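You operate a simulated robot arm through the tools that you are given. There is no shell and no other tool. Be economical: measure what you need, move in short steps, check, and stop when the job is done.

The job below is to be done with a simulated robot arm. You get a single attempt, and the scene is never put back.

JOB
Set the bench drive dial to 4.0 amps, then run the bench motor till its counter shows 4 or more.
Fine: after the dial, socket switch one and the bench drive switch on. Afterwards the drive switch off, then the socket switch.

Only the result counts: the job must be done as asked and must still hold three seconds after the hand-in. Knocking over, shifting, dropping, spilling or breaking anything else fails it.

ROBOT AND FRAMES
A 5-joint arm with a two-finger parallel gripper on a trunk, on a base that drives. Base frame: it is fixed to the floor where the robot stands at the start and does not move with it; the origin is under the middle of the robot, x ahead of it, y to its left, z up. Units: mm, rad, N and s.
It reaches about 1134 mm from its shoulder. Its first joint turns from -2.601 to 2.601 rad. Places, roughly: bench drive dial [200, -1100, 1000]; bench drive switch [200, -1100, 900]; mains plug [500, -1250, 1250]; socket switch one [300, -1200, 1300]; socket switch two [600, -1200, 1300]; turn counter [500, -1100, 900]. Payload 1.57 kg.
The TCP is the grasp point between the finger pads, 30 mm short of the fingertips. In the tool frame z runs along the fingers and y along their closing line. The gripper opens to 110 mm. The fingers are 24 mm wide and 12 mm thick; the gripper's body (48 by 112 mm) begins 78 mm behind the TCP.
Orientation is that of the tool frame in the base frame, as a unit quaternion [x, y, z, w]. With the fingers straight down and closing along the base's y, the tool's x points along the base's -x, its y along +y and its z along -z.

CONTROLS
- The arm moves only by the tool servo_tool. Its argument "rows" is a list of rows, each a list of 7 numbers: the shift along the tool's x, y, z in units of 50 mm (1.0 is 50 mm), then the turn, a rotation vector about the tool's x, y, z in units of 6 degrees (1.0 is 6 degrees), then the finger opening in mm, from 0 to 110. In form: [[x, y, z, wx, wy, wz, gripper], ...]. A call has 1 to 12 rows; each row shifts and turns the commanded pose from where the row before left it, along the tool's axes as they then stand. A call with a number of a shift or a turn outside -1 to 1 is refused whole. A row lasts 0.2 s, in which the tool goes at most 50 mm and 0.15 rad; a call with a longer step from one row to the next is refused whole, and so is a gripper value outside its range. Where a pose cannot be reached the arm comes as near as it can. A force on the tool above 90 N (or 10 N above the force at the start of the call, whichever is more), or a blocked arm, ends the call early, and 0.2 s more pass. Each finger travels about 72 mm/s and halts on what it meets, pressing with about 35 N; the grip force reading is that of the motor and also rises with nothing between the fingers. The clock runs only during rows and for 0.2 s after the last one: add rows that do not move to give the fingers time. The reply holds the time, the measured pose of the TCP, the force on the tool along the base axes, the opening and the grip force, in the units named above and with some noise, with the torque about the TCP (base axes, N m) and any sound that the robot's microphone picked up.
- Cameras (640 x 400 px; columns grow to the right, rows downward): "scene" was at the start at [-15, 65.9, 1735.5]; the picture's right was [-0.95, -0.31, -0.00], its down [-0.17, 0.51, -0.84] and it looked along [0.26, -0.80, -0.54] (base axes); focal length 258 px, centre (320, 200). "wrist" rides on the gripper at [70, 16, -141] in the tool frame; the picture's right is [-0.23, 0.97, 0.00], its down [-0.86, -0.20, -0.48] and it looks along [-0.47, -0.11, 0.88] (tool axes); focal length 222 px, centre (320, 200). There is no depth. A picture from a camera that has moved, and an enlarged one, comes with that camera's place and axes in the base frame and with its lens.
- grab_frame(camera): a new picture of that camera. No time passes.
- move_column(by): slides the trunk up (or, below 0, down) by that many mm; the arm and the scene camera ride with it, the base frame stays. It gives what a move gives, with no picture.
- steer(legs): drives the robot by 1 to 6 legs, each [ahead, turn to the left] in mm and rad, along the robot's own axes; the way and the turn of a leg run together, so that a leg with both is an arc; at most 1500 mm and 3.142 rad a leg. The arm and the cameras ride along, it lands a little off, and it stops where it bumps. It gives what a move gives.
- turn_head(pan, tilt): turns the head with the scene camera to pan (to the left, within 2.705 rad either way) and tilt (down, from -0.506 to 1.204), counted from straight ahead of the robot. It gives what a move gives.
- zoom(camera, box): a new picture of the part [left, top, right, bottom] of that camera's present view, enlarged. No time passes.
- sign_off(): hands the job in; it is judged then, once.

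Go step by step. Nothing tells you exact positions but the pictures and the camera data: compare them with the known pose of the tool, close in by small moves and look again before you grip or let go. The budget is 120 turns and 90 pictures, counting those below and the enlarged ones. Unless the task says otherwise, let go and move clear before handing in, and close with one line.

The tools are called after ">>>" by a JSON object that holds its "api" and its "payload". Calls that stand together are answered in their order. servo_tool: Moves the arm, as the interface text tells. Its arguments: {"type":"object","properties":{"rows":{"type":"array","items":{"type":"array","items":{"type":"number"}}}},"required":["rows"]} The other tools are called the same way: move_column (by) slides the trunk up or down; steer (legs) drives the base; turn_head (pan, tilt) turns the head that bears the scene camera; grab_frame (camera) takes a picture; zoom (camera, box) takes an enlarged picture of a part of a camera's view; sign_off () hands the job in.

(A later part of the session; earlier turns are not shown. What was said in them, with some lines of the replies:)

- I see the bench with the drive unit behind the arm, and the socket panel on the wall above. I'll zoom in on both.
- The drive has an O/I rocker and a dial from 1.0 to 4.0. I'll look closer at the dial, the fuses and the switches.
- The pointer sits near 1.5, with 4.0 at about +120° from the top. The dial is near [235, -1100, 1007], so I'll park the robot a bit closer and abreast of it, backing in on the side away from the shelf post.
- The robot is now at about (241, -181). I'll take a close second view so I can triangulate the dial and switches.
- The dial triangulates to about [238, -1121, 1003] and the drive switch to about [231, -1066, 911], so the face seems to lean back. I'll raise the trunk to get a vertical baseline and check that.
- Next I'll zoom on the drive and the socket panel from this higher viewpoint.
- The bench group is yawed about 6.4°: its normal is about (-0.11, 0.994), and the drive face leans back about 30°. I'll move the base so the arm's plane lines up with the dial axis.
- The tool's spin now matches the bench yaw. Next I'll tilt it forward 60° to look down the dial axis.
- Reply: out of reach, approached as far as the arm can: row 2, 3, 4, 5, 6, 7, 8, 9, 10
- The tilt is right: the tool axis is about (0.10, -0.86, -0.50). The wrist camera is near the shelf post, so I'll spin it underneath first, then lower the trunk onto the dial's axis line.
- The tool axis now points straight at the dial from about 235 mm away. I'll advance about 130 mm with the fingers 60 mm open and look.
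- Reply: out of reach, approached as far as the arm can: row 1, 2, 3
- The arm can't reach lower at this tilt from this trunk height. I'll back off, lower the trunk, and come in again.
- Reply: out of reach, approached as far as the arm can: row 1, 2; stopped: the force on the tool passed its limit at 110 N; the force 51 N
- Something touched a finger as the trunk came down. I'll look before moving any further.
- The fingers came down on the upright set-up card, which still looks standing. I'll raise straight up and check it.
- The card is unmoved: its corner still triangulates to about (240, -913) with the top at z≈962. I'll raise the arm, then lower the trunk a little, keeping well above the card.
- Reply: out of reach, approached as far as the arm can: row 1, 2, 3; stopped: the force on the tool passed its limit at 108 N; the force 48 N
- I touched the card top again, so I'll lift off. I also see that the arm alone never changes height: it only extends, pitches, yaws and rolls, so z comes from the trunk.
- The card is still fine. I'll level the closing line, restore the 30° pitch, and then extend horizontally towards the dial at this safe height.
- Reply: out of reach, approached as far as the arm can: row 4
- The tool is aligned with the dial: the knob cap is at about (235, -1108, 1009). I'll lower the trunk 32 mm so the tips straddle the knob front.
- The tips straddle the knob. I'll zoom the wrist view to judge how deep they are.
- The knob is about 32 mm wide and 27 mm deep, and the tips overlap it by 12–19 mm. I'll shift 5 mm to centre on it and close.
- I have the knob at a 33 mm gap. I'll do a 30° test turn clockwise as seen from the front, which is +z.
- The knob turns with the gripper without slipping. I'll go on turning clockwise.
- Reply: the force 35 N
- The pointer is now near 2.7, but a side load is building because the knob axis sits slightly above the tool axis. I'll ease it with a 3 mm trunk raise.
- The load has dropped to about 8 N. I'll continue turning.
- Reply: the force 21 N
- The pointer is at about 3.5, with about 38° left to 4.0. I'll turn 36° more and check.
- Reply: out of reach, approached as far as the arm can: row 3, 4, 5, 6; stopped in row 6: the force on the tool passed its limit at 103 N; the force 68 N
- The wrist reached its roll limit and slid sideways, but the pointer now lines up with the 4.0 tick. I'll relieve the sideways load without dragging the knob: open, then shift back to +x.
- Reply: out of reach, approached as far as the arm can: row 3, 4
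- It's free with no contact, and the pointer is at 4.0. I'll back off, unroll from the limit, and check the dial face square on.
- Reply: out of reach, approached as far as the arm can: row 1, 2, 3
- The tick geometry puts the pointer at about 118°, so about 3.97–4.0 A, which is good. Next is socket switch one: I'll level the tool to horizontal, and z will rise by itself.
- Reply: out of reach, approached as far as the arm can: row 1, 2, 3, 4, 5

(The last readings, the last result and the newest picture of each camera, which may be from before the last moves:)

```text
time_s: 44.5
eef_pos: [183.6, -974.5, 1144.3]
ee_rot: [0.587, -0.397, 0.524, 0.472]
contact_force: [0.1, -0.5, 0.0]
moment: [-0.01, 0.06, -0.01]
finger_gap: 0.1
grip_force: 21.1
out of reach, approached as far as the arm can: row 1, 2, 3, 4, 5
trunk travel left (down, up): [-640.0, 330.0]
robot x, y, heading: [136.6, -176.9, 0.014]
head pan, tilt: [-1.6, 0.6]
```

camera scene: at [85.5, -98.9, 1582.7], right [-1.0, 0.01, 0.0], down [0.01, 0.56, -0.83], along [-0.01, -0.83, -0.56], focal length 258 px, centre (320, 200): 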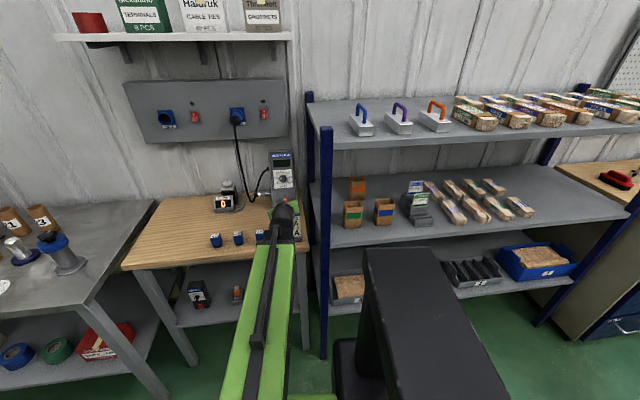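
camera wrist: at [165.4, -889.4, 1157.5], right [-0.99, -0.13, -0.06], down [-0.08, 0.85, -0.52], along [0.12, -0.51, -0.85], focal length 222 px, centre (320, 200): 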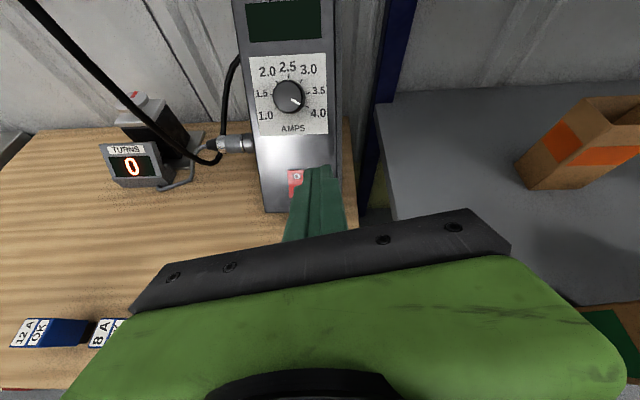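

The levelling worked: z rose to 1144 as predicted. I'll square the yaw to the panel, shift over in front of socket switch one, and then raise the trunk 115 mm.

>>> {"api": "servo_tool", "payload": {"rows": [[0, 0, 0, -0.65, 0, 0, 0], [0, 0, 0, -0.65, 0, 0, 0], [0, -0.465, 0.5, 0, 0, 0, 0], [0, -0.465, 0.5, 0, 0, 0, 0], [0, -0.465, 0.5, 0, 0, 0, 0], [0, -0.465, 0.5, 0, 0, 0, 0], [0, 0, 0, 0, 0, 0, 0]]}}

>>> {"api": "move_column", "payload": {"by": 115}}

>>> {"api": "grab_frame", "payload": {"camera": "wrist"}}

```text
time_s: 46.0
eef_pos: [281.1, -1061.9, 1148.1]
ee_rot: [0.555, -0.43, 0.498, 0.509]
contact_force: [-0.9, -0.3, -0.2]
moment: [0.05, 0.0, 0.02]
finger_gap: 0.0
grip_force: 21.4
out of reach, approached as far as the arm can: row 2, 4, 6
trunk travel left (down, up): [-640.0, 330.0]
robot x, y, heading: [133.6, -182.3, 0.015]
head pan, tilt: [-1.6, 0.6]
```

```text
time_s: 47.5
eef_pos: [280.6, -1062.3, 1262.5]
ee_rot: [0.555, -0.43, 0.497, 0.51]
contact_force: [0.3, -0.5, 0.3]
moment: [-0.03, 0.02, 0.02]
finger_gap: 0.0
grip_force: 21.7
trunk travel left (down, up): [-755.0, 215.0]
robot x, y, heading: [131.5, -183.5, 0.016]
head pan, tilt: [-1.6, 0.6]
```

```text
50 pictures are left
camera wrist: at [258.5, -920.7, 1331.0], right [-0.99, -0.11, -0.09], down [0.03, 0.47, -0.88], along [0.14, -0.87, -0.46], focal length 222 px, centre (320, 200)
```

wrist: 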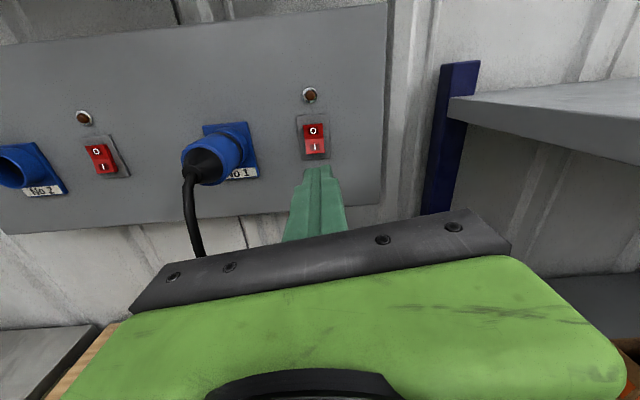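

The tip is nicely in front; the "I" half is at about (305, -1203, 1258). I'll drop the trunk 6 mm, shift 8 mm to +x, and advance to within about 12 mm.

>>> {"api": "move_column", "payload": {"by": -6}}

>>> {"api": "servo_tool", "payload": {"rows": [[0, -0.16, 0.5, 0, 0, 0, 0], [0, 0, 0.7, 0, 0, 0, 0], [0, 0, 0.7, 0, 0, 0, 0], [0, 0, 0, 0, 0, 0, 0]]}}

>>> {"api": "grab_frame", "payload": {"camera": "wrist"}}

```text
time_s: 48.1
eef_pos: [281.5, -1060.0, 1256.4]
ee_rot: [0.555, -0.43, 0.497, 0.51]
contact_force: [0.0, 0.5, -0.8]
moment: [0.0, -0.02, -0.01]
finger_gap: 0.0
grip_force: 22.1
trunk travel left (down, up): [-749.0, 221.0]
robot x, y, heading: [134.8, -177.8, 0.014]
head pan, tilt: [-1.6, 0.6]
```

```text
time_s: 49.1
eef_pos: [298.1, -1155.1, 1256.7]
ee_rot: [0.557, -0.428, 0.498, 0.508]
contact_force: [-0.4, -0.2, -1.1]
moment: [-0.01, 0.02, -0.02]
finger_gap: 0.1
grip_force: 21.3
trunk travel left (down, up): [-749.0, 221.0]
robot x, y, heading: [134.0, -180.4, 0.013]
head pan, tilt: [-1.6, 0.6]
```

```text
49 pictures are left
camera wrist: at [275.3, -1014.3, 1325.0], right [-0.99, -0.12, -0.09], down [0.02, 0.47, -0.88], along [0.15, -0.87, -0.47], focal length 222 px, centre (320, 200)
```

wrist: 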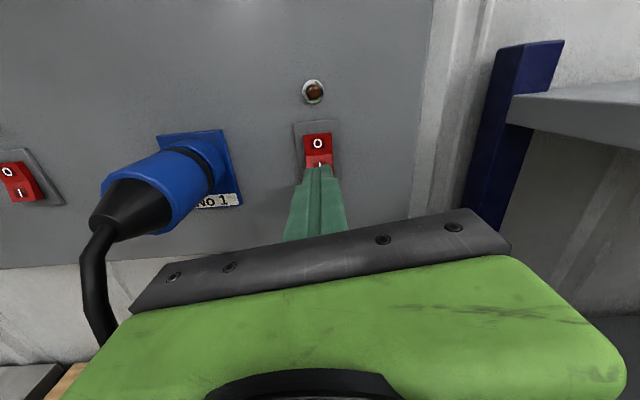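

The tip is at the "I" half. I'll press forward in small steps.

>>> {"api": "servo_tool", "payload": {"rows": [[0, 0, 0.12, 0, 0, 0, 0], [0, 0, 0.12, 0, 0, 0, 0], [0, 0, 0.1, 0, 0, 0, 0], [0, 0, 0.1, 0, 0, 0, 0]]}}

>>> {"api": "zoom", "payload": {"camera": "wrist", "box": [260, 60, 380, 190]}}

```text
time_s: 50.1
eef_pos: [300.8, -1170.7, 1257.8]
ee_rot: [0.558, -0.429, 0.496, 0.508]
contact_force: [-7.6, 73.8, -46.7]
moment: [0.52, 0.23, 0.34]
finger_gap: 0.1
grip_force: 21.5
trunk travel left (down, up): [-749.0, 221.0]
robot x, y, heading: [133.4, -179.4, 0.013]
head pan, tilt: [-1.6, 0.6]
```

```text
3.08 times, centred on (320, 125) of wrist
camera zoom: at [277.9, -1030.5, 1326.2], right [-0.99, -0.12, -0.09], down [0.02, 0.48, -0.88], along [0.15, -0.87, -0.47], focal length 684 px, centre (320, 431)
```

zoom: 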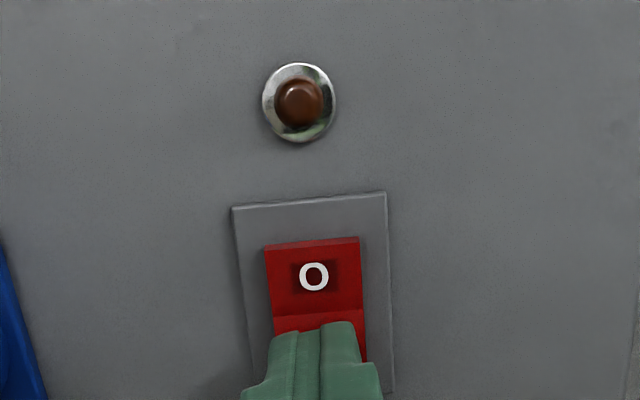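

The tip is pressing too near the rocker's pivot. I'll back off, drop about 9 mm, and press lower on the "I" half.

>>> {"api": "servo_tool", "payload": {"rows": [[0, 0, -0.4, 0, 0, 0, 0], [0, 0, -0.2, 0, 0, 0, 0]]}}

>>> {"api": "move_column", "payload": {"by": -9}}

>>> {"api": "servo_tool", "payload": {"rows": [[0, 0, 0.4, 0, 0, 0, 0], [0, 0, 0.12, 0, 0, 0, 0], [0, 0, 0.1, 0, 0, 0, 0], [0, 0, 0.1, 0, 0, 0, 0], [0, 0, 0.1, 0, 0, 0, 0]]}}

>>> {"api": "zoom", "payload": {"camera": "wrist", "box": [260, 60, 380, 190]}}

```text
time_s: 50.7
eef_pos: [297.5, -1150.2, 1255.4]
ee_rot: [0.557, -0.428, 0.499, 0.508]
contact_force: [0.2, -1.0, 0.6]
moment: [-0.01, 0.05, -0.01]
finger_gap: 0.0
grip_force: 21.8
trunk travel left (down, up): [-749.0, 221.0]
robot x, y, heading: [134.9, -184.7, 0.018]
head pan, tilt: [-1.6, 0.6]
```

```text
time_s: 51.2
eef_pos: [298.4, -1146.1, 1248.9]
ee_rot: [0.556, -0.429, 0.499, 0.508]
contact_force: [0.2, -0.2, -0.1]
moment: [-0.02, -0.02, -0.03]
finger_gap: 0.1
grip_force: 21.4
trunk travel left (down, up): [-740.0, 230.0]
robot x, y, heading: [134.0, -180.7, 0.015]
head pan, tilt: [-1.6, 0.6]
```

```text
time_s: 52.1
eef_pos: [301.6, -1172.2, 1247.5]
ee_rot: [0.559, -0.432, 0.496, 0.506]
contact_force: [-1.9, 34.3, -7.4]
moment: [-0.14, -0.01, 0.03]
finger_gap: 0.2
grip_force: 21.1
trunk travel left (down, up): [-740.0, 230.0]
robot x, y, heading: [137.9, -180.4, 0.019]
head pan, tilt: [-1.6, 0.6]
stopped in row 4: the force on the tool passed its limit at 101 N (the readings are from after the stop); the commanded pose is now the measured one
```

```text
3.08 times, centred on (320, 125) of wrist
camera zoom: at [278.8, -1032.0, 1317.7], right [-0.99, -0.12, -0.09], down [0.02, 0.48, -0.88], along [0.15, -0.87, -0.47], focal length 684 px, centre (320, 431)
```

zoom: 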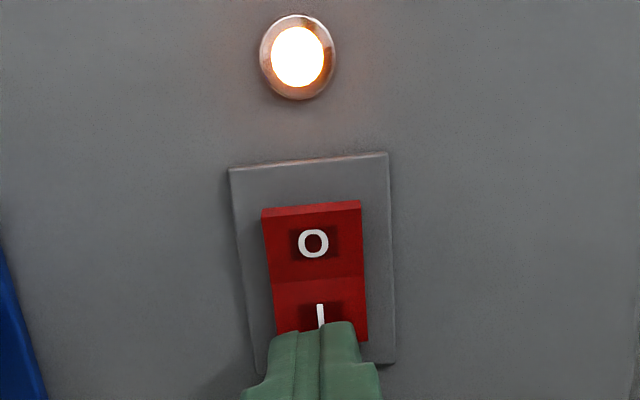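

The socket lamp is lit, so switch one is on. I'll retract, check the drive display, and pitch the tool steeply so I can reach the drive switch over the card.

>>> {"api": "servo_tool", "payload": {"rows": [[0, 0, -0.6, 0, 0, 0, 0], [0, 0.3, -0.9, 0, 0, 0, 0], [0, 0.3, -0.9, 0, 0, 0, 0], [0, 0.4, -0.9, 0, 0, 0, 0], [0, 0, 0, 0, 0, 0, 0]]}}

>>> {"api": "servo_tool", "payload": {"rows": [[0, 0, 0, 0, -1, 0, 0], [0, 0, 0, 0, -1, 0, 0], [0, 0, 0, 0, -1, 0, 0], [0, 0, 0, 0, -1, 0, 0], [0, 0, 0, 0, -1, 0, 0], [0, 0, 0, 0, -1, 0, 0], [0, 0, 0, 0, -1, 0, 0], [0, 0, 0, 0, -1, 0, 0], [0, 0, 0, 0, -1, 0, 0], [0, 0, 0, 0, -0.2, 0, 0], [0, 0, 0, 0, 0, 0, 0]]}}

>>> {"api": "grab_frame", "payload": {"camera": "wrist"}}

>>> {"api": "zoom", "payload": {"camera": "scene", "box": [215, 150, 315, 230]}}

```text
time_s: 53.4
eef_pos: [231.8, -1019.5, 1246.0]
ee_rot: [0.559, -0.431, 0.495, 0.507]
contact_force: [-0.6, 1.0, 0.3]
moment: [-0.02, -0.05, 0.01]
finger_gap: 0.0
grip_force: 21.2
out of reach, approached as far as the arm can: row 3
trunk travel left (down, up): [-740.0, 230.0]
robot x, y, heading: [130.5, -181.2, 0.014]
head pan, tilt: [-1.6, 0.6]
```

```text
time_s: 55.8
eef_pos: [204.3, -1019.3, 1059.0]
ee_rot: [0.726, -0.601, 0.204, 0.263]
contact_force: [0.0, 0.6, -0.4]
moment: [0.0, -0.02, -0.01]
finger_gap: 0.0
grip_force: 20.9
out of reach, approached as far as the arm can: row 1, 2, 3, 4, 5, 6, 7, 8, 9, 10
trunk travel left (down, up): [-740.0, 230.0]
robot x, y, heading: [132.6, -182.5, 0.014]
head pan, tilt: [-1.6, 0.6]
```

```text
46 pictures are left
camera wrist: at [205.1, -987.2, 1213.3], right [-1.0, 0.04, -0.01], down [0.04, 0.98, -0.18], along [0.0, -0.18, -0.98], focal length 222 px, centre (320, 200)
```

wrist: 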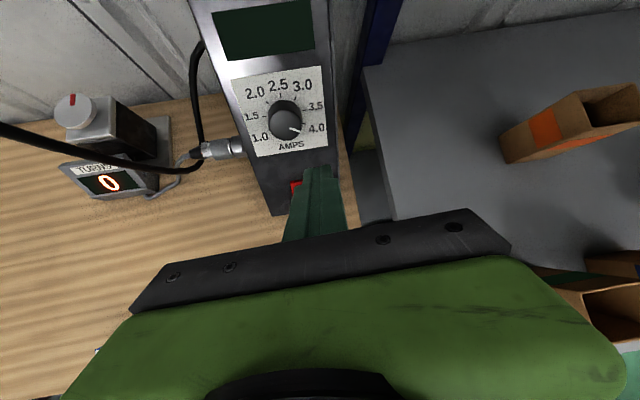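

```text
5.00 times, centred on (265, 190) of scene
camera zoom: at [85.7, -101.6, 1739.2], right [-1.0, 0.01, 0.0], down [0.01, 0.56, -0.83], along [-0.01, -0.82, -0.56], focal length 1292 px, centre (595, 250)
```

zoom: 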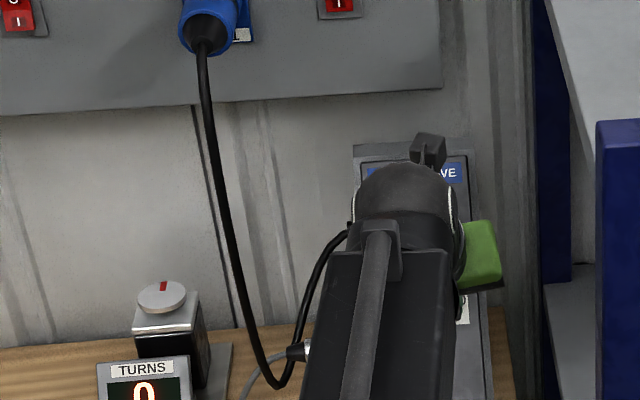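

The display is dark until the drive is on. I'll shift 25 mm to +x and lower the trunk 100 mm, checking against the switch and the card.

>>> {"api": "servo_tool", "payload": {"rows": [[0, -0.25, 0, 0, 0, 0, 0], [0, -0.27, 0, 0, 0, 0, 0], [0, 0, 0, 0, 0, 0, 0]]}}

>>> {"api": "move_column", "payload": {"by": -100}}

>>> {"api": "grab_frame", "payload": {"camera": "wrist"}}

```text
time_s: 56.5
eef_pos: [209.3, -1018.1, 1059.0]
ee_rot: [0.727, -0.6, 0.207, 0.263]
contact_force: [0.1, 0.7, 0.0]
moment: [-0.02, 0.03, -0.01]
finger_gap: 0.1
grip_force: 21.4
out of reach, approached as far as the arm can: row 1, 2
trunk travel left (down, up): [-740.0, 230.0]
robot x, y, heading: [132.7, -184.8, 0.016]
head pan, tilt: [-1.6, 0.6]
```

```text
time_s: 57.9
eef_pos: [209.0, -1017.3, 960.0]
ee_rot: [0.727, -0.6, 0.206, 0.262]
contact_force: [-0.3, -0.7, 0.7]
moment: [-0.03, -0.02, 0.01]
finger_gap: 0.2
grip_force: 21.2
trunk travel left (down, up): [-640.0, 330.0]
robot x, y, heading: [132.8, -183.0, 0.014]
head pan, tilt: [-1.6, 0.6]
```

```text
44 pictures are left
camera wrist: at [209.0, -985.0, 1113.4], right [-1.0, 0.03, -0.01], down [0.04, 0.98, -0.18], along [0.0, -0.18, -0.98], focal length 222 px, centre (320, 200)
```

wrist: 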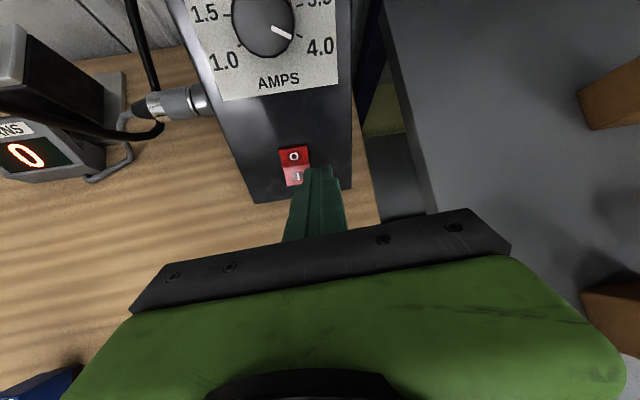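

The lateral move fell short. I'll command more +x and watch it.

>>> {"api": "servo_tool", "payload": {"rows": [[0, -0.4, 0, 0, 0, 0, 0], [0, 0, 0, 0, 0, 0, 0]]}}

```text
time_s: 58.5
eef_pos: [218.9, -1016.0, 958.9]
ee_rot: [0.731, -0.596, 0.208, 0.26]
contact_force: [0.5, -1.1, 0.2]
moment: [-0.02, 0.0, -0.03]
finger_gap: 0.0
grip_force: 20.8
out of reach, approached as far as the arm can: row 1
trunk travel left (down, up): [-640.0, 330.0]
robot x, y, heading: [134.5, -177.2, 0.016]
head pan, tilt: [-1.6, 0.6]
```

>>> {"api": "servo_tool", "payload": {"rows": [[0, -0.4, 0, 0, 0, 0, 0], [0, 0, 0, 0, 0, 0, 0]]}}

>>> {"api": "move_column", "payload": {"by": -30}}

>>> {"api": "grab_frame", "payload": {"camera": "wrist"}}

>>> {"api": "zoom", "payload": {"camera": "scene", "box": [215, 140, 315, 250]}}

```text
time_s: 59.1
eef_pos: [225.5, -1013.8, 959.2]
ee_rot: [0.732, -0.594, 0.209, 0.259]
contact_force: [-0.5, 0.0, -0.8]
moment: [0.03, -0.01, 0.01]
finger_gap: 0.0
grip_force: 21.0
out of reach, approached as far as the arm can: row 1
trunk travel left (down, up): [-640.0, 330.0]
robot x, y, heading: [133.6, -181.3, 0.017]
head pan, tilt: [-1.6, 0.6]
```

```text
time_s: 59.8
eef_pos: [224.9, -1013.4, 930.2]
ee_rot: [0.733, -0.593, 0.209, 0.258]
contact_force: [-0.7, 6.9, 1.1]
moment: [0.25, 0.0, 0.0]
finger_gap: 0.2
grip_force: 21.6
trunk travel left (down, up): [-610.0, 360.0]
robot x, y, heading: [132.9, -183.6, 0.012]
head pan, tilt: [-1.6, 0.6]
```

```text
43 pictures are left
camera wrist: at [224.9, -980.7, 1083.3], right [-1.0, 0.01, -0.01], down [0.02, 0.98, -0.18], along [0.01, -0.18, -0.98], focal length 222 px, centre (320, 200)
```

wrist: 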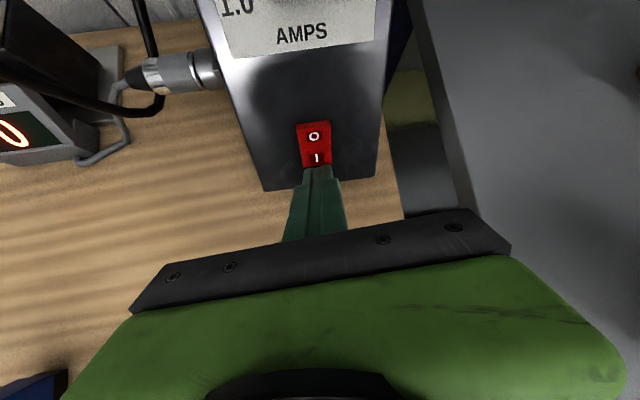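

```text
3.64 times, centred on (265, 195) of scene
camera zoom: at [85.7, -101.0, 1609.1], right [-1.0, 0.01, 0.0], down [0.01, 0.56, -0.83], along [-0.01, -0.83, -0.56], focal length 939 px, centre (520, 218)
```

zoom: 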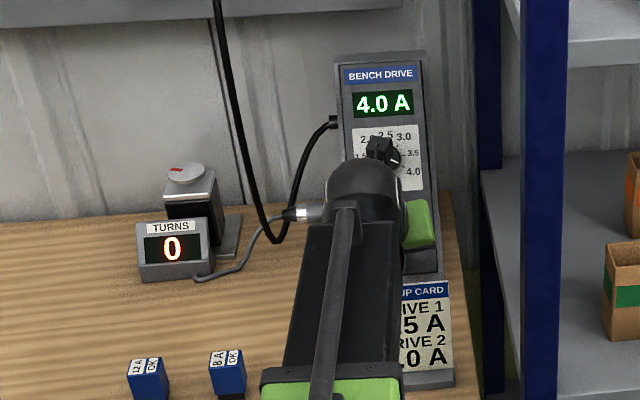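

The drive display lights up at 4.0 A, so the descent clicked the switch on. I'll raise 26 mm in front of the "O" half and check the counter.

>>> {"api": "move_column", "payload": {"by": 26}}

>>> {"api": "zoom", "payload": {"camera": "scene", "box": [215, 140, 315, 250]}}

>>> {"api": "zoom", "payload": {"camera": "wrist", "box": [260, 100, 380, 200]}}

```text
time_s: 60.5
eef_pos: [226.5, -1015.4, 955.3]
ee_rot: [0.733, -0.593, 0.21, 0.258]
contact_force: [-0.4, 0.0, -0.1]
moment: [0.05, -0.01, 0.03]
finger_gap: 0.0
grip_force: 21.4
trunk travel left (down, up): [-636.0, 334.0]
robot x, y, heading: [136.4, -183.6, 0.02]
head pan, tilt: [-1.6, 0.6]
```

```text
3.64 times, centred on (265, 195) of scene
camera zoom: at [85.7, -101.7, 1635.2], right [-1.0, 0.01, 0.0], down [0.01, 0.56, -0.83], along [-0.01, -0.82, -0.56], focal length 939 px, centre (520, 218)
```

zoom: 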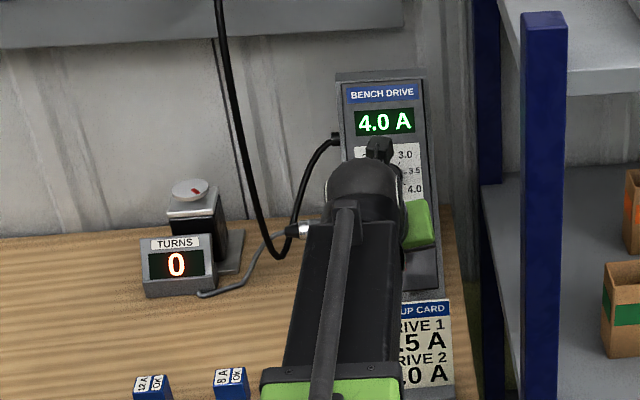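

```text
4.00 times, centred on (320, 150) of wrist
camera zoom: at [224.9, -981.3, 1109.2], right [-1.0, 0.01, -0.01], down [0.02, 0.98, -0.18], along [0.01, -0.18, -0.98], focal length 888 px, centre (320, 400)
```

zoom: 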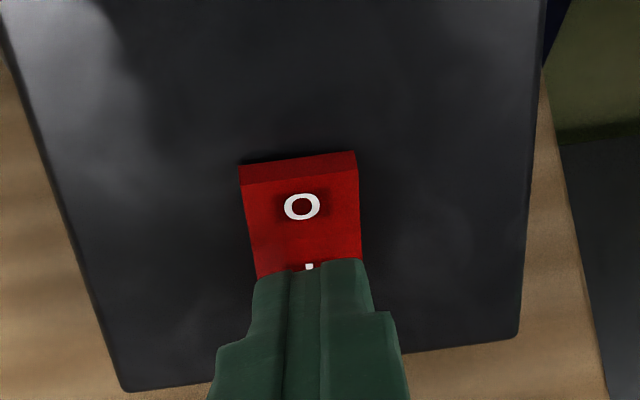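

The motor is turning (its shaft mark moves). I'll wait in place.

>>> {"api": "servo_tool", "payload": {"rows": [[0, 0, 0, 0, 0, 0, 0], [0, 0, 0, 0, 0, 0, 0], [0, 0, 0, 0, 0, 0, 0], [0, 0, 0, 0, 0, 0, 0], [0, 0, 0, 0, 0, 0, 0], [0, 0, 0, 0, 0, 0, 0], [0, 0, 0, 0, 0, 0, 0], [0, 0, 0, 0, 0, 0, 0], [0, 0, 0, 0, 0, 0, 0], [0, 0, 0, 0, 0, 0, 0], [0, 0, 0, 0, 0, 0, 0], [0, 0, 0, 0, 0, 0, 0]]}}

>>> {"api": "zoom", "payload": {"camera": "scene", "box": [215, 140, 315, 250]}}

```text
time_s: 63.1
eef_pos: [225.9, -1013.8, 955.5]
ee_rot: [0.733, -0.593, 0.21, 0.259]
contact_force: [-0.5, 0.4, -0.1]
moment: [-0.01, -0.03, 0.01]
finger_gap: 0.1
grip_force: 20.9
trunk travel left (down, up): [-636.0, 334.0]
robot x, y, heading: [137.6, -181.2, 0.014]
head pan, tilt: [-1.6, 0.6]
```

```text
3.64 times, centred on (265, 195) of scene
camera zoom: at [85.7, -101.7, 1635.2], right [-1.0, 0.01, 0.0], down [0.01, 0.56, -0.83], along [-0.01, -0.82, -0.56], focal length 939 px, centre (520, 218)
```

zoom: 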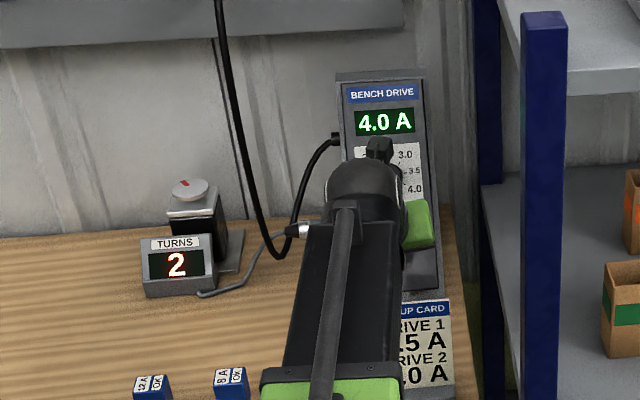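

The counter shows 2, at about 0.7 turns/s. I'll wait another 2.4 s.

>>> {"api": "servo_tool", "payload": {"rows": [[0, 0, 0, 0, 0, 0, 0], [0, 0, 0, 0, 0, 0, 0], [0, 0, 0, 0, 0, 0, 0], [0, 0, 0, 0, 0, 0, 0], [0, 0, 0, 0, 0, 0, 0], [0, 0, 0, 0, 0, 0, 0], [0, 0, 0, 0, 0, 0, 0], [0, 0, 0, 0, 0, 0, 0], [0, 0, 0, 0, 0, 0, 0], [0, 0, 0, 0, 0, 0, 0], [0, 0, 0, 0, 0, 0, 0], [0, 0, 0, 0, 0, 0, 0]]}}

>>> {"api": "zoom", "payload": {"camera": "scene", "box": [215, 140, 315, 250]}}

```text
time_s: 65.8
eef_pos: [224.9, -1015.1, 956.0]
ee_rot: [0.733, -0.593, 0.21, 0.258]
contact_force: [0.3, -1.1, 0.3]
moment: [0.0, -0.01, 0.0]
finger_gap: 0.0
grip_force: 21.5
trunk travel left (down, up): [-636.0, 334.0]
robot x, y, heading: [138.4, -181.2, 0.015]
head pan, tilt: [-1.6, 0.6]
```

```text
3.64 times, centred on (265, 195) of scene
camera zoom: at [85.7, -101.7, 1635.2], right [-1.0, 0.01, 0.0], down [0.01, 0.56, -0.83], along [-0.01, -0.82, -0.56], focal length 939 px, centre (520, 218)
```

zoom: 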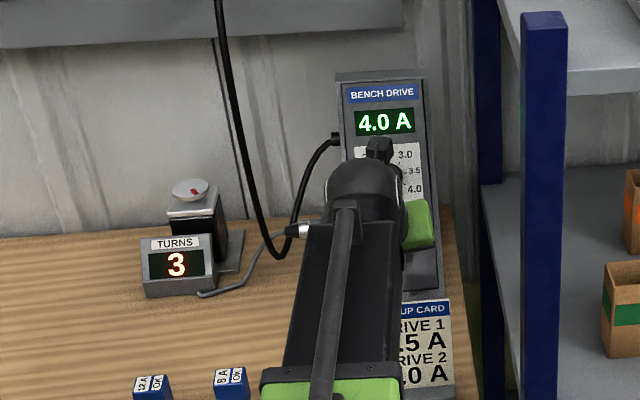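

>>> {"api": "servo_tool", "payload": {"rows": [[0, 0, 0, 0, 0, 0, 0], [0, 0, 0, 0, 0, 0, 0], [0, 0, 0, 0, 0, 0, 0], [0, 0, 0, 0, 0, 0, 0], [0, 0, 0, 0, 0, 0, 0], [0, 0, 0, 0, 0, 0, 0], [0, 0, 0, 0, 0, 0, 0], [0, 0, 0, 0, 0, 0, 0], [0, 0, 0, 0, 0, 0, 0]]}}

>>> {"api": "zoom", "payload": {"camera": "scene", "box": [215, 140, 315, 250]}}

```text
time_s: 67.8
eef_pos: [226.4, -1014.3, 955.4]
ee_rot: [0.733, -0.593, 0.209, 0.259]
contact_force: [0.6, 0.4, -0.5]
moment: [-0.02, 0.0, -0.02]
finger_gap: 0.2
grip_force: 21.5
trunk travel left (down, up): [-636.0, 334.0]
robot x, y, heading: [135.9, -179.1, 0.018]
head pan, tilt: [-1.6, 0.6]
```

```text
3.64 times, centred on (265, 195) of scene
camera zoom: at [85.7, -101.7, 1635.2], right [-1.0, 0.01, 0.0], down [0.01, 0.56, -0.83], along [-0.01, -0.82, -0.56], focal length 939 px, centre (520, 218)
```

zoom: 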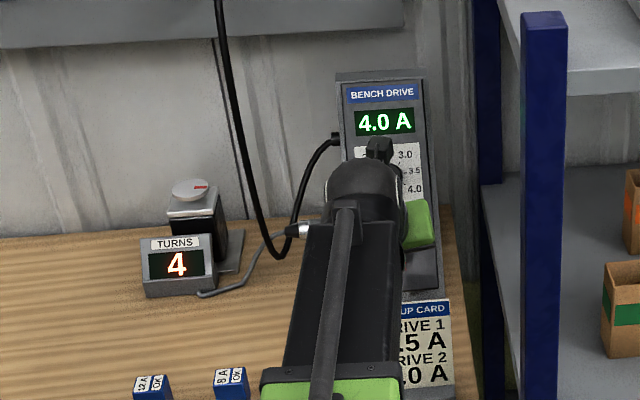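

The counter shows 4. I'll press the "O" half with small horizontal steps.

>>> {"api": "servo_tool", "payload": {"rows": [[0.09, 0.02, 0.075, 0, 0, 0, 0], [0.076, 0.016, 0.063, 0, 0, 0, 0], [0.06, 0.013, 0.05, 0, 0, 0, 0], [0.06, 0.013, 0.05, 0, 0, 0, 0]]}}

>>> {"api": "zoom", "payload": {"camera": "scene", "box": [215, 140, 315, 250]}}

>>> {"api": "zoom", "payload": {"camera": "wrist", "box": [260, 100, 380, 200]}}

```text
time_s: 68.8
eef_pos: [225.5, -1031.7, 956.3]
ee_rot: [0.733, -0.593, 0.21, 0.259]
contact_force: [-0.3, 10.3, 2.0]
moment: [0.11, 0.01, 0.08]
finger_gap: 0.0
grip_force: 21.8
trunk travel left (down, up): [-636.0, 334.0]
robot x, y, heading: [138.6, -178.7, 0.016]
head pan, tilt: [-1.6, 0.6]
```

```text
3.64 times, centred on (265, 195) of scene
camera zoom: at [85.7, -100.3, 1635.2], right [-1.0, 0.01, 0.0], down [0.01, 0.56, -0.83], along [-0.01, -0.83, -0.56], focal length 939 px, centre (520, 218)
```

zoom: 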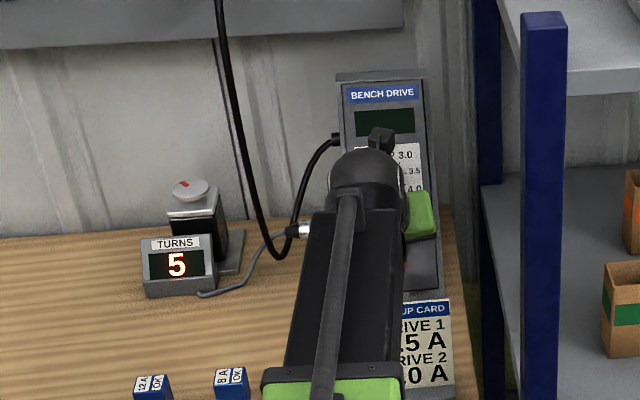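

```text
4.00 times, centred on (320, 150) of wrist
camera zoom: at [224.9, -999.2, 1109.8], right [-1.0, 0.01, -0.01], down [0.02, 0.98, -0.18], along [0.01, -0.18, -0.98], focal length 888 px, centre (320, 400)
```

zoom: 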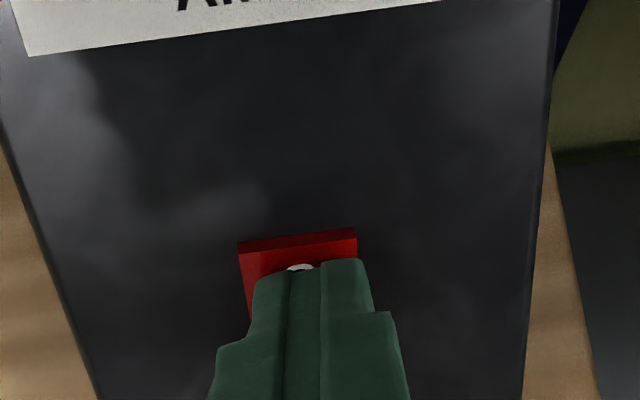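

The drive is off and the counter reads 5. I'll back off, raise the trunk, and re-level for the socket switch's "O" half.

>>> {"api": "servo_tool", "payload": {"rows": [[-0.3, -0.06, -0.25, 0, 0, 0, 0], [-0.3, -0.06, -0.25, 0, 0, 0, 0], [0, 0, 0, 0, 0, 0, 0]]}}

>>> {"api": "move_column", "payload": {"by": 145}}

>>> {"api": "servo_tool", "payload": {"rows": [[0, 0, 0, 0, 1, 0, 0], [0, 0, 0, 0, 1, 0, 0], [0, 0, 0, 0, 1, 0, 0], [0, 0, 0, 0, 1, 0, 0], [0, 0, 0, 0, 1, 0, 0], [0, 0, 0, 0, 1, 0, 0], [0, 0, 0, 0, 1, 0, 0], [0, 0, 0, 0, 1, 0, 0], [0, 0, 0, 0, 0.6, 0, 0], [0, 0, 0, 0, 0, 0, 0]]}}

>>> {"api": "grab_frame", "payload": {"camera": "wrist"}}

```text
time_s: 69.5
eef_pos: [225.6, -994.6, 956.3]
ee_rot: [0.733, -0.594, 0.21, 0.258]
contact_force: [0.1, -0.2, 0.2]
moment: [0.02, 0.02, 0.01]
finger_gap: 0.1
grip_force: 22.0
trunk travel left (down, up): [-636.0, 334.0]
robot x, y, heading: [136.0, -179.0, 0.015]
head pan, tilt: [-1.6, 0.6]
```

```text
time_s: 71.3
eef_pos: [225.4, -994.0, 1100.3]
ee_rot: [0.733, -0.593, 0.21, 0.259]
contact_force: [-0.4, 0.3, 0.1]
moment: [0.03, 0.0, -0.01]
finger_gap: 0.0
grip_force: 20.8
trunk travel left (down, up): [-781.0, 189.0]
robot x, y, heading: [138.1, -183.0, 0.017]
head pan, tilt: [-1.6, 0.6]
```

```text
time_s: 73.5
eef_pos: [226.3, -994.2, 1277.5]
ee_rot: [0.577, -0.429, 0.499, 0.484]
contact_force: [0.8, -0.5, -0.7]
moment: [-0.01, 0.03, 0.01]
finger_gap: 0.0
grip_force: 21.1
out of reach, approached as far as the arm can: row 1, 2, 3, 4, 5, 6, 7, 8, 9
trunk travel left (down, up): [-781.0, 189.0]
robot x, y, heading: [135.1, -179.6, 0.014]
head pan, tilt: [-1.6, 0.6]
```

```text
34 pictures are left
camera wrist: at [196.6, -857.9, 1352.5], right [-0.98, -0.16, -0.1], down [0.0, 0.51, -0.86], along [0.19, -0.84, -0.51], focal length 222 px, centre (320, 200)
```

wrist: 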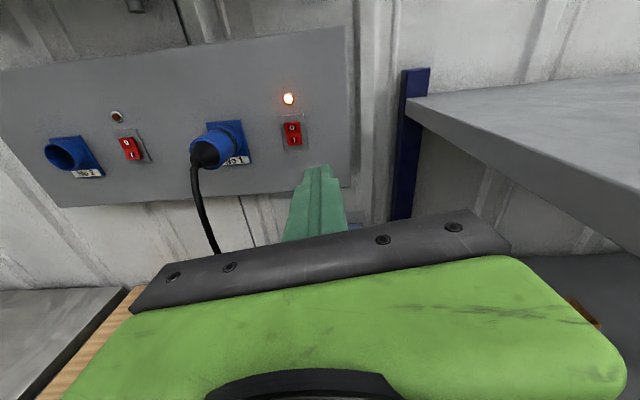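

The socket lamp is lit, as expected. I'll level the last 2° and advance towards the switch, stopping short.

>>> {"api": "servo_tool", "payload": {"rows": [[0, 0, 0, 0, 0.33, 0, 0], [0, -0.23, 0.8, 0, 0, 0, 0], [0, -0.23, 0.8, 0, 0, 0, 0], [0, -0.23, 0.8, 0, 0, 0, 0], [0, -0.2, 0.4, 0, 0, 0, 0], [0, 0, 0, 0, 0, 0, 0]]}}

>>> {"api": "grab_frame", "payload": {"camera": "wrist"}}

```text
time_s: 74.9
eef_pos: [293.5, -1123.2, 1292.0]
ee_rot: [0.561, -0.413, 0.517, 0.497]
contact_force: [0.3, 1.1, 1.0]
moment: [0.0, 0.02, -0.02]
finger_gap: 0.0
grip_force: 21.5
out of reach, approached as far as the arm can: row 1, 2
trunk travel left (down, up): [-781.0, 189.0]
robot x, y, heading: [138.1, -181.9, 0.017]
head pan, tilt: [-1.6, 0.6]
```

```text
33 pictures are left
camera wrist: at [262.9, -983.8, 1358.6], right [-0.98, -0.17, -0.1], down [0.01, 0.46, -0.89], along [0.2, -0.87, -0.45], focal length 222 px, centre (320, 200)
```

wrist: 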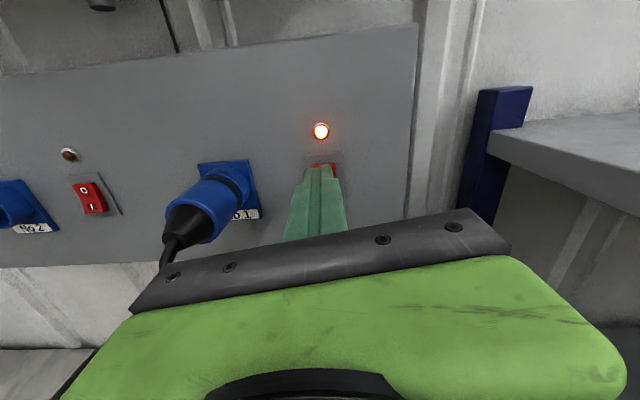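

Everything is aligned. I'll drop 6 mm, advance, then press the "O" half gently.

>>> {"api": "move_column", "payload": {"by": -6}}

>>> {"api": "servo_tool", "payload": {"rows": [[0, 0, 0.7, 0, 0, 0, 0], [0, 0, 0.12, 0, 0, 0, 0], [0, 0, 0.1, 0, 0, 0, 0], [0, 0, 0.1, 0, 0, 0, 0]]}}

>>> {"api": "zoom", "payload": {"camera": "wrist", "box": [260, 60, 380, 190]}}

```text
time_s: 75.4
eef_pos: [293.6, -1123.7, 1286.4]
ee_rot: [0.56, -0.414, 0.517, 0.498]
contact_force: [-1.2, -0.3, -0.1]
moment: [-0.01, -0.03, 0.0]
finger_gap: 0.2
grip_force: 21.7
trunk travel left (down, up): [-775.0, 195.0]
robot x, y, heading: [136.9, -184.9, 0.015]
head pan, tilt: [-1.6, 0.6]
```

```text
time_s: 76.4
eef_pos: [300.5, -1170.9, 1289.0]
ee_rot: [0.56, -0.412, 0.518, 0.498]
contact_force: [-1.5, 27.1, -10.4]
moment: [0.63, 0.03, -0.08]
finger_gap: 0.0
grip_force: 21.6
trunk travel left (down, up): [-775.0, 195.0]
robot x, y, heading: [136.3, -182.1, 0.016]
head pan, tilt: [-1.6, 0.6]
```

```text
3.08 times, centred on (320, 125) of wrist
camera zoom: at [271.3, -1030.5, 1354.1], right [-0.98, -0.17, -0.1], down [0.01, 0.46, -0.89], along [0.2, -0.87, -0.45], focal length 684 px, centre (320, 431)
```

zoom: 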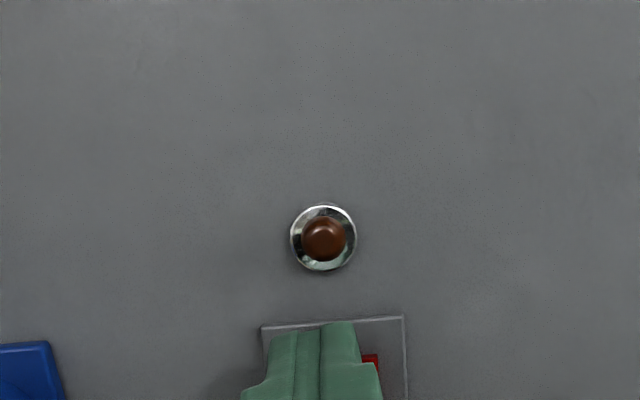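

The lamp is out, so the socket switch is off. I'll back clear and check the whole scene.

>>> {"api": "servo_tool", "payload": {"rows": [[0, 0, -0.5, 0, 0, 0, 0], [0, 0, -1, 0, 0, 0, 0], [0, 0, -1, 0, 0, 0, 0], [0, 0, -0.8, 0, 0, 0, 0], [0, 0, 0, 0, 0, 0, 0]]}}

>>> {"api": "grab_frame", "payload": {"camera": "wrist"}}

>>> {"api": "zoom", "payload": {"camera": "scene", "box": [195, 120, 325, 260]}}

```text
time_s: 77.6
eef_pos: [273.0, -1012.1, 1286.3]
ee_rot: [0.562, -0.413, 0.517, 0.496]
contact_force: [0.0, 0.8, 0.0]
moment: [0.0, -0.03, -0.01]
finger_gap: 0.0
grip_force: 21.8
out of reach, approached as far as the arm can: row 4
trunk travel left (down, up): [-775.0, 195.0]
robot x, y, heading: [134.4, -180.5, 0.018]
head pan, tilt: [-1.6, 0.6]
```

```text
31 pictures are left
camera wrist: at [242.7, -872.4, 1352.2], right [-0.98, -0.17, -0.1], down [0.01, 0.46, -0.89], along [0.2, -0.87, -0.45], focal length 222 px, centre (320, 200)
```

wrist: 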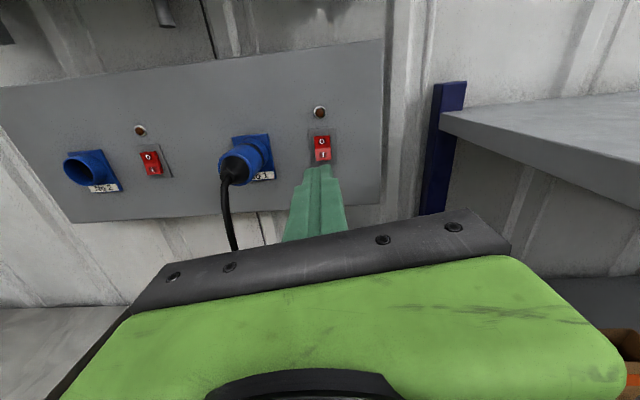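

```text
2.86 times, centred on (260, 190) of scene
camera zoom: at [85.7, -101.8, 1774.2], right [-1.0, 0.01, 0.0], down [0.01, 0.56, -0.82], along [-0.01, -0.82, -0.57], focal length 738 px, centre (491, 229)
```

zoom: 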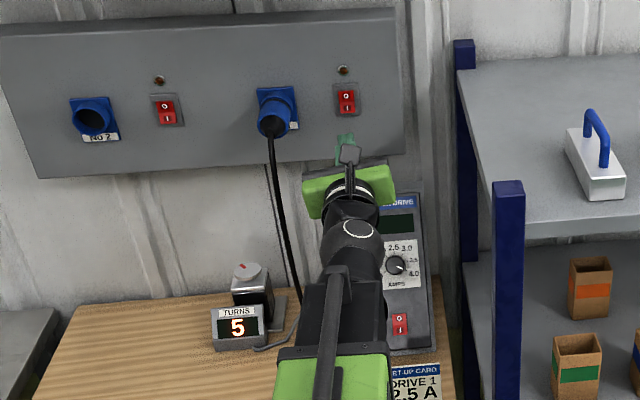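

Both lamps and the drive display are dark, the counter reads 5, the dial points at 4.0, the card is standing in its place, and the arm is clear. I'm handing in.

>>> {"api": "sign_off", "payload": {}}

```text
The job is handed in.
```

The job is done and handed in: the bench drive dial is at 4.0 A (its display read 4.0 A while running), the motor ran until the counter showed 5, and the drive switch went off first, then socket switch one. While lowering the trunk I pressed down on the set-up card's top edge twice, but it stayed upright and did not appear to move.
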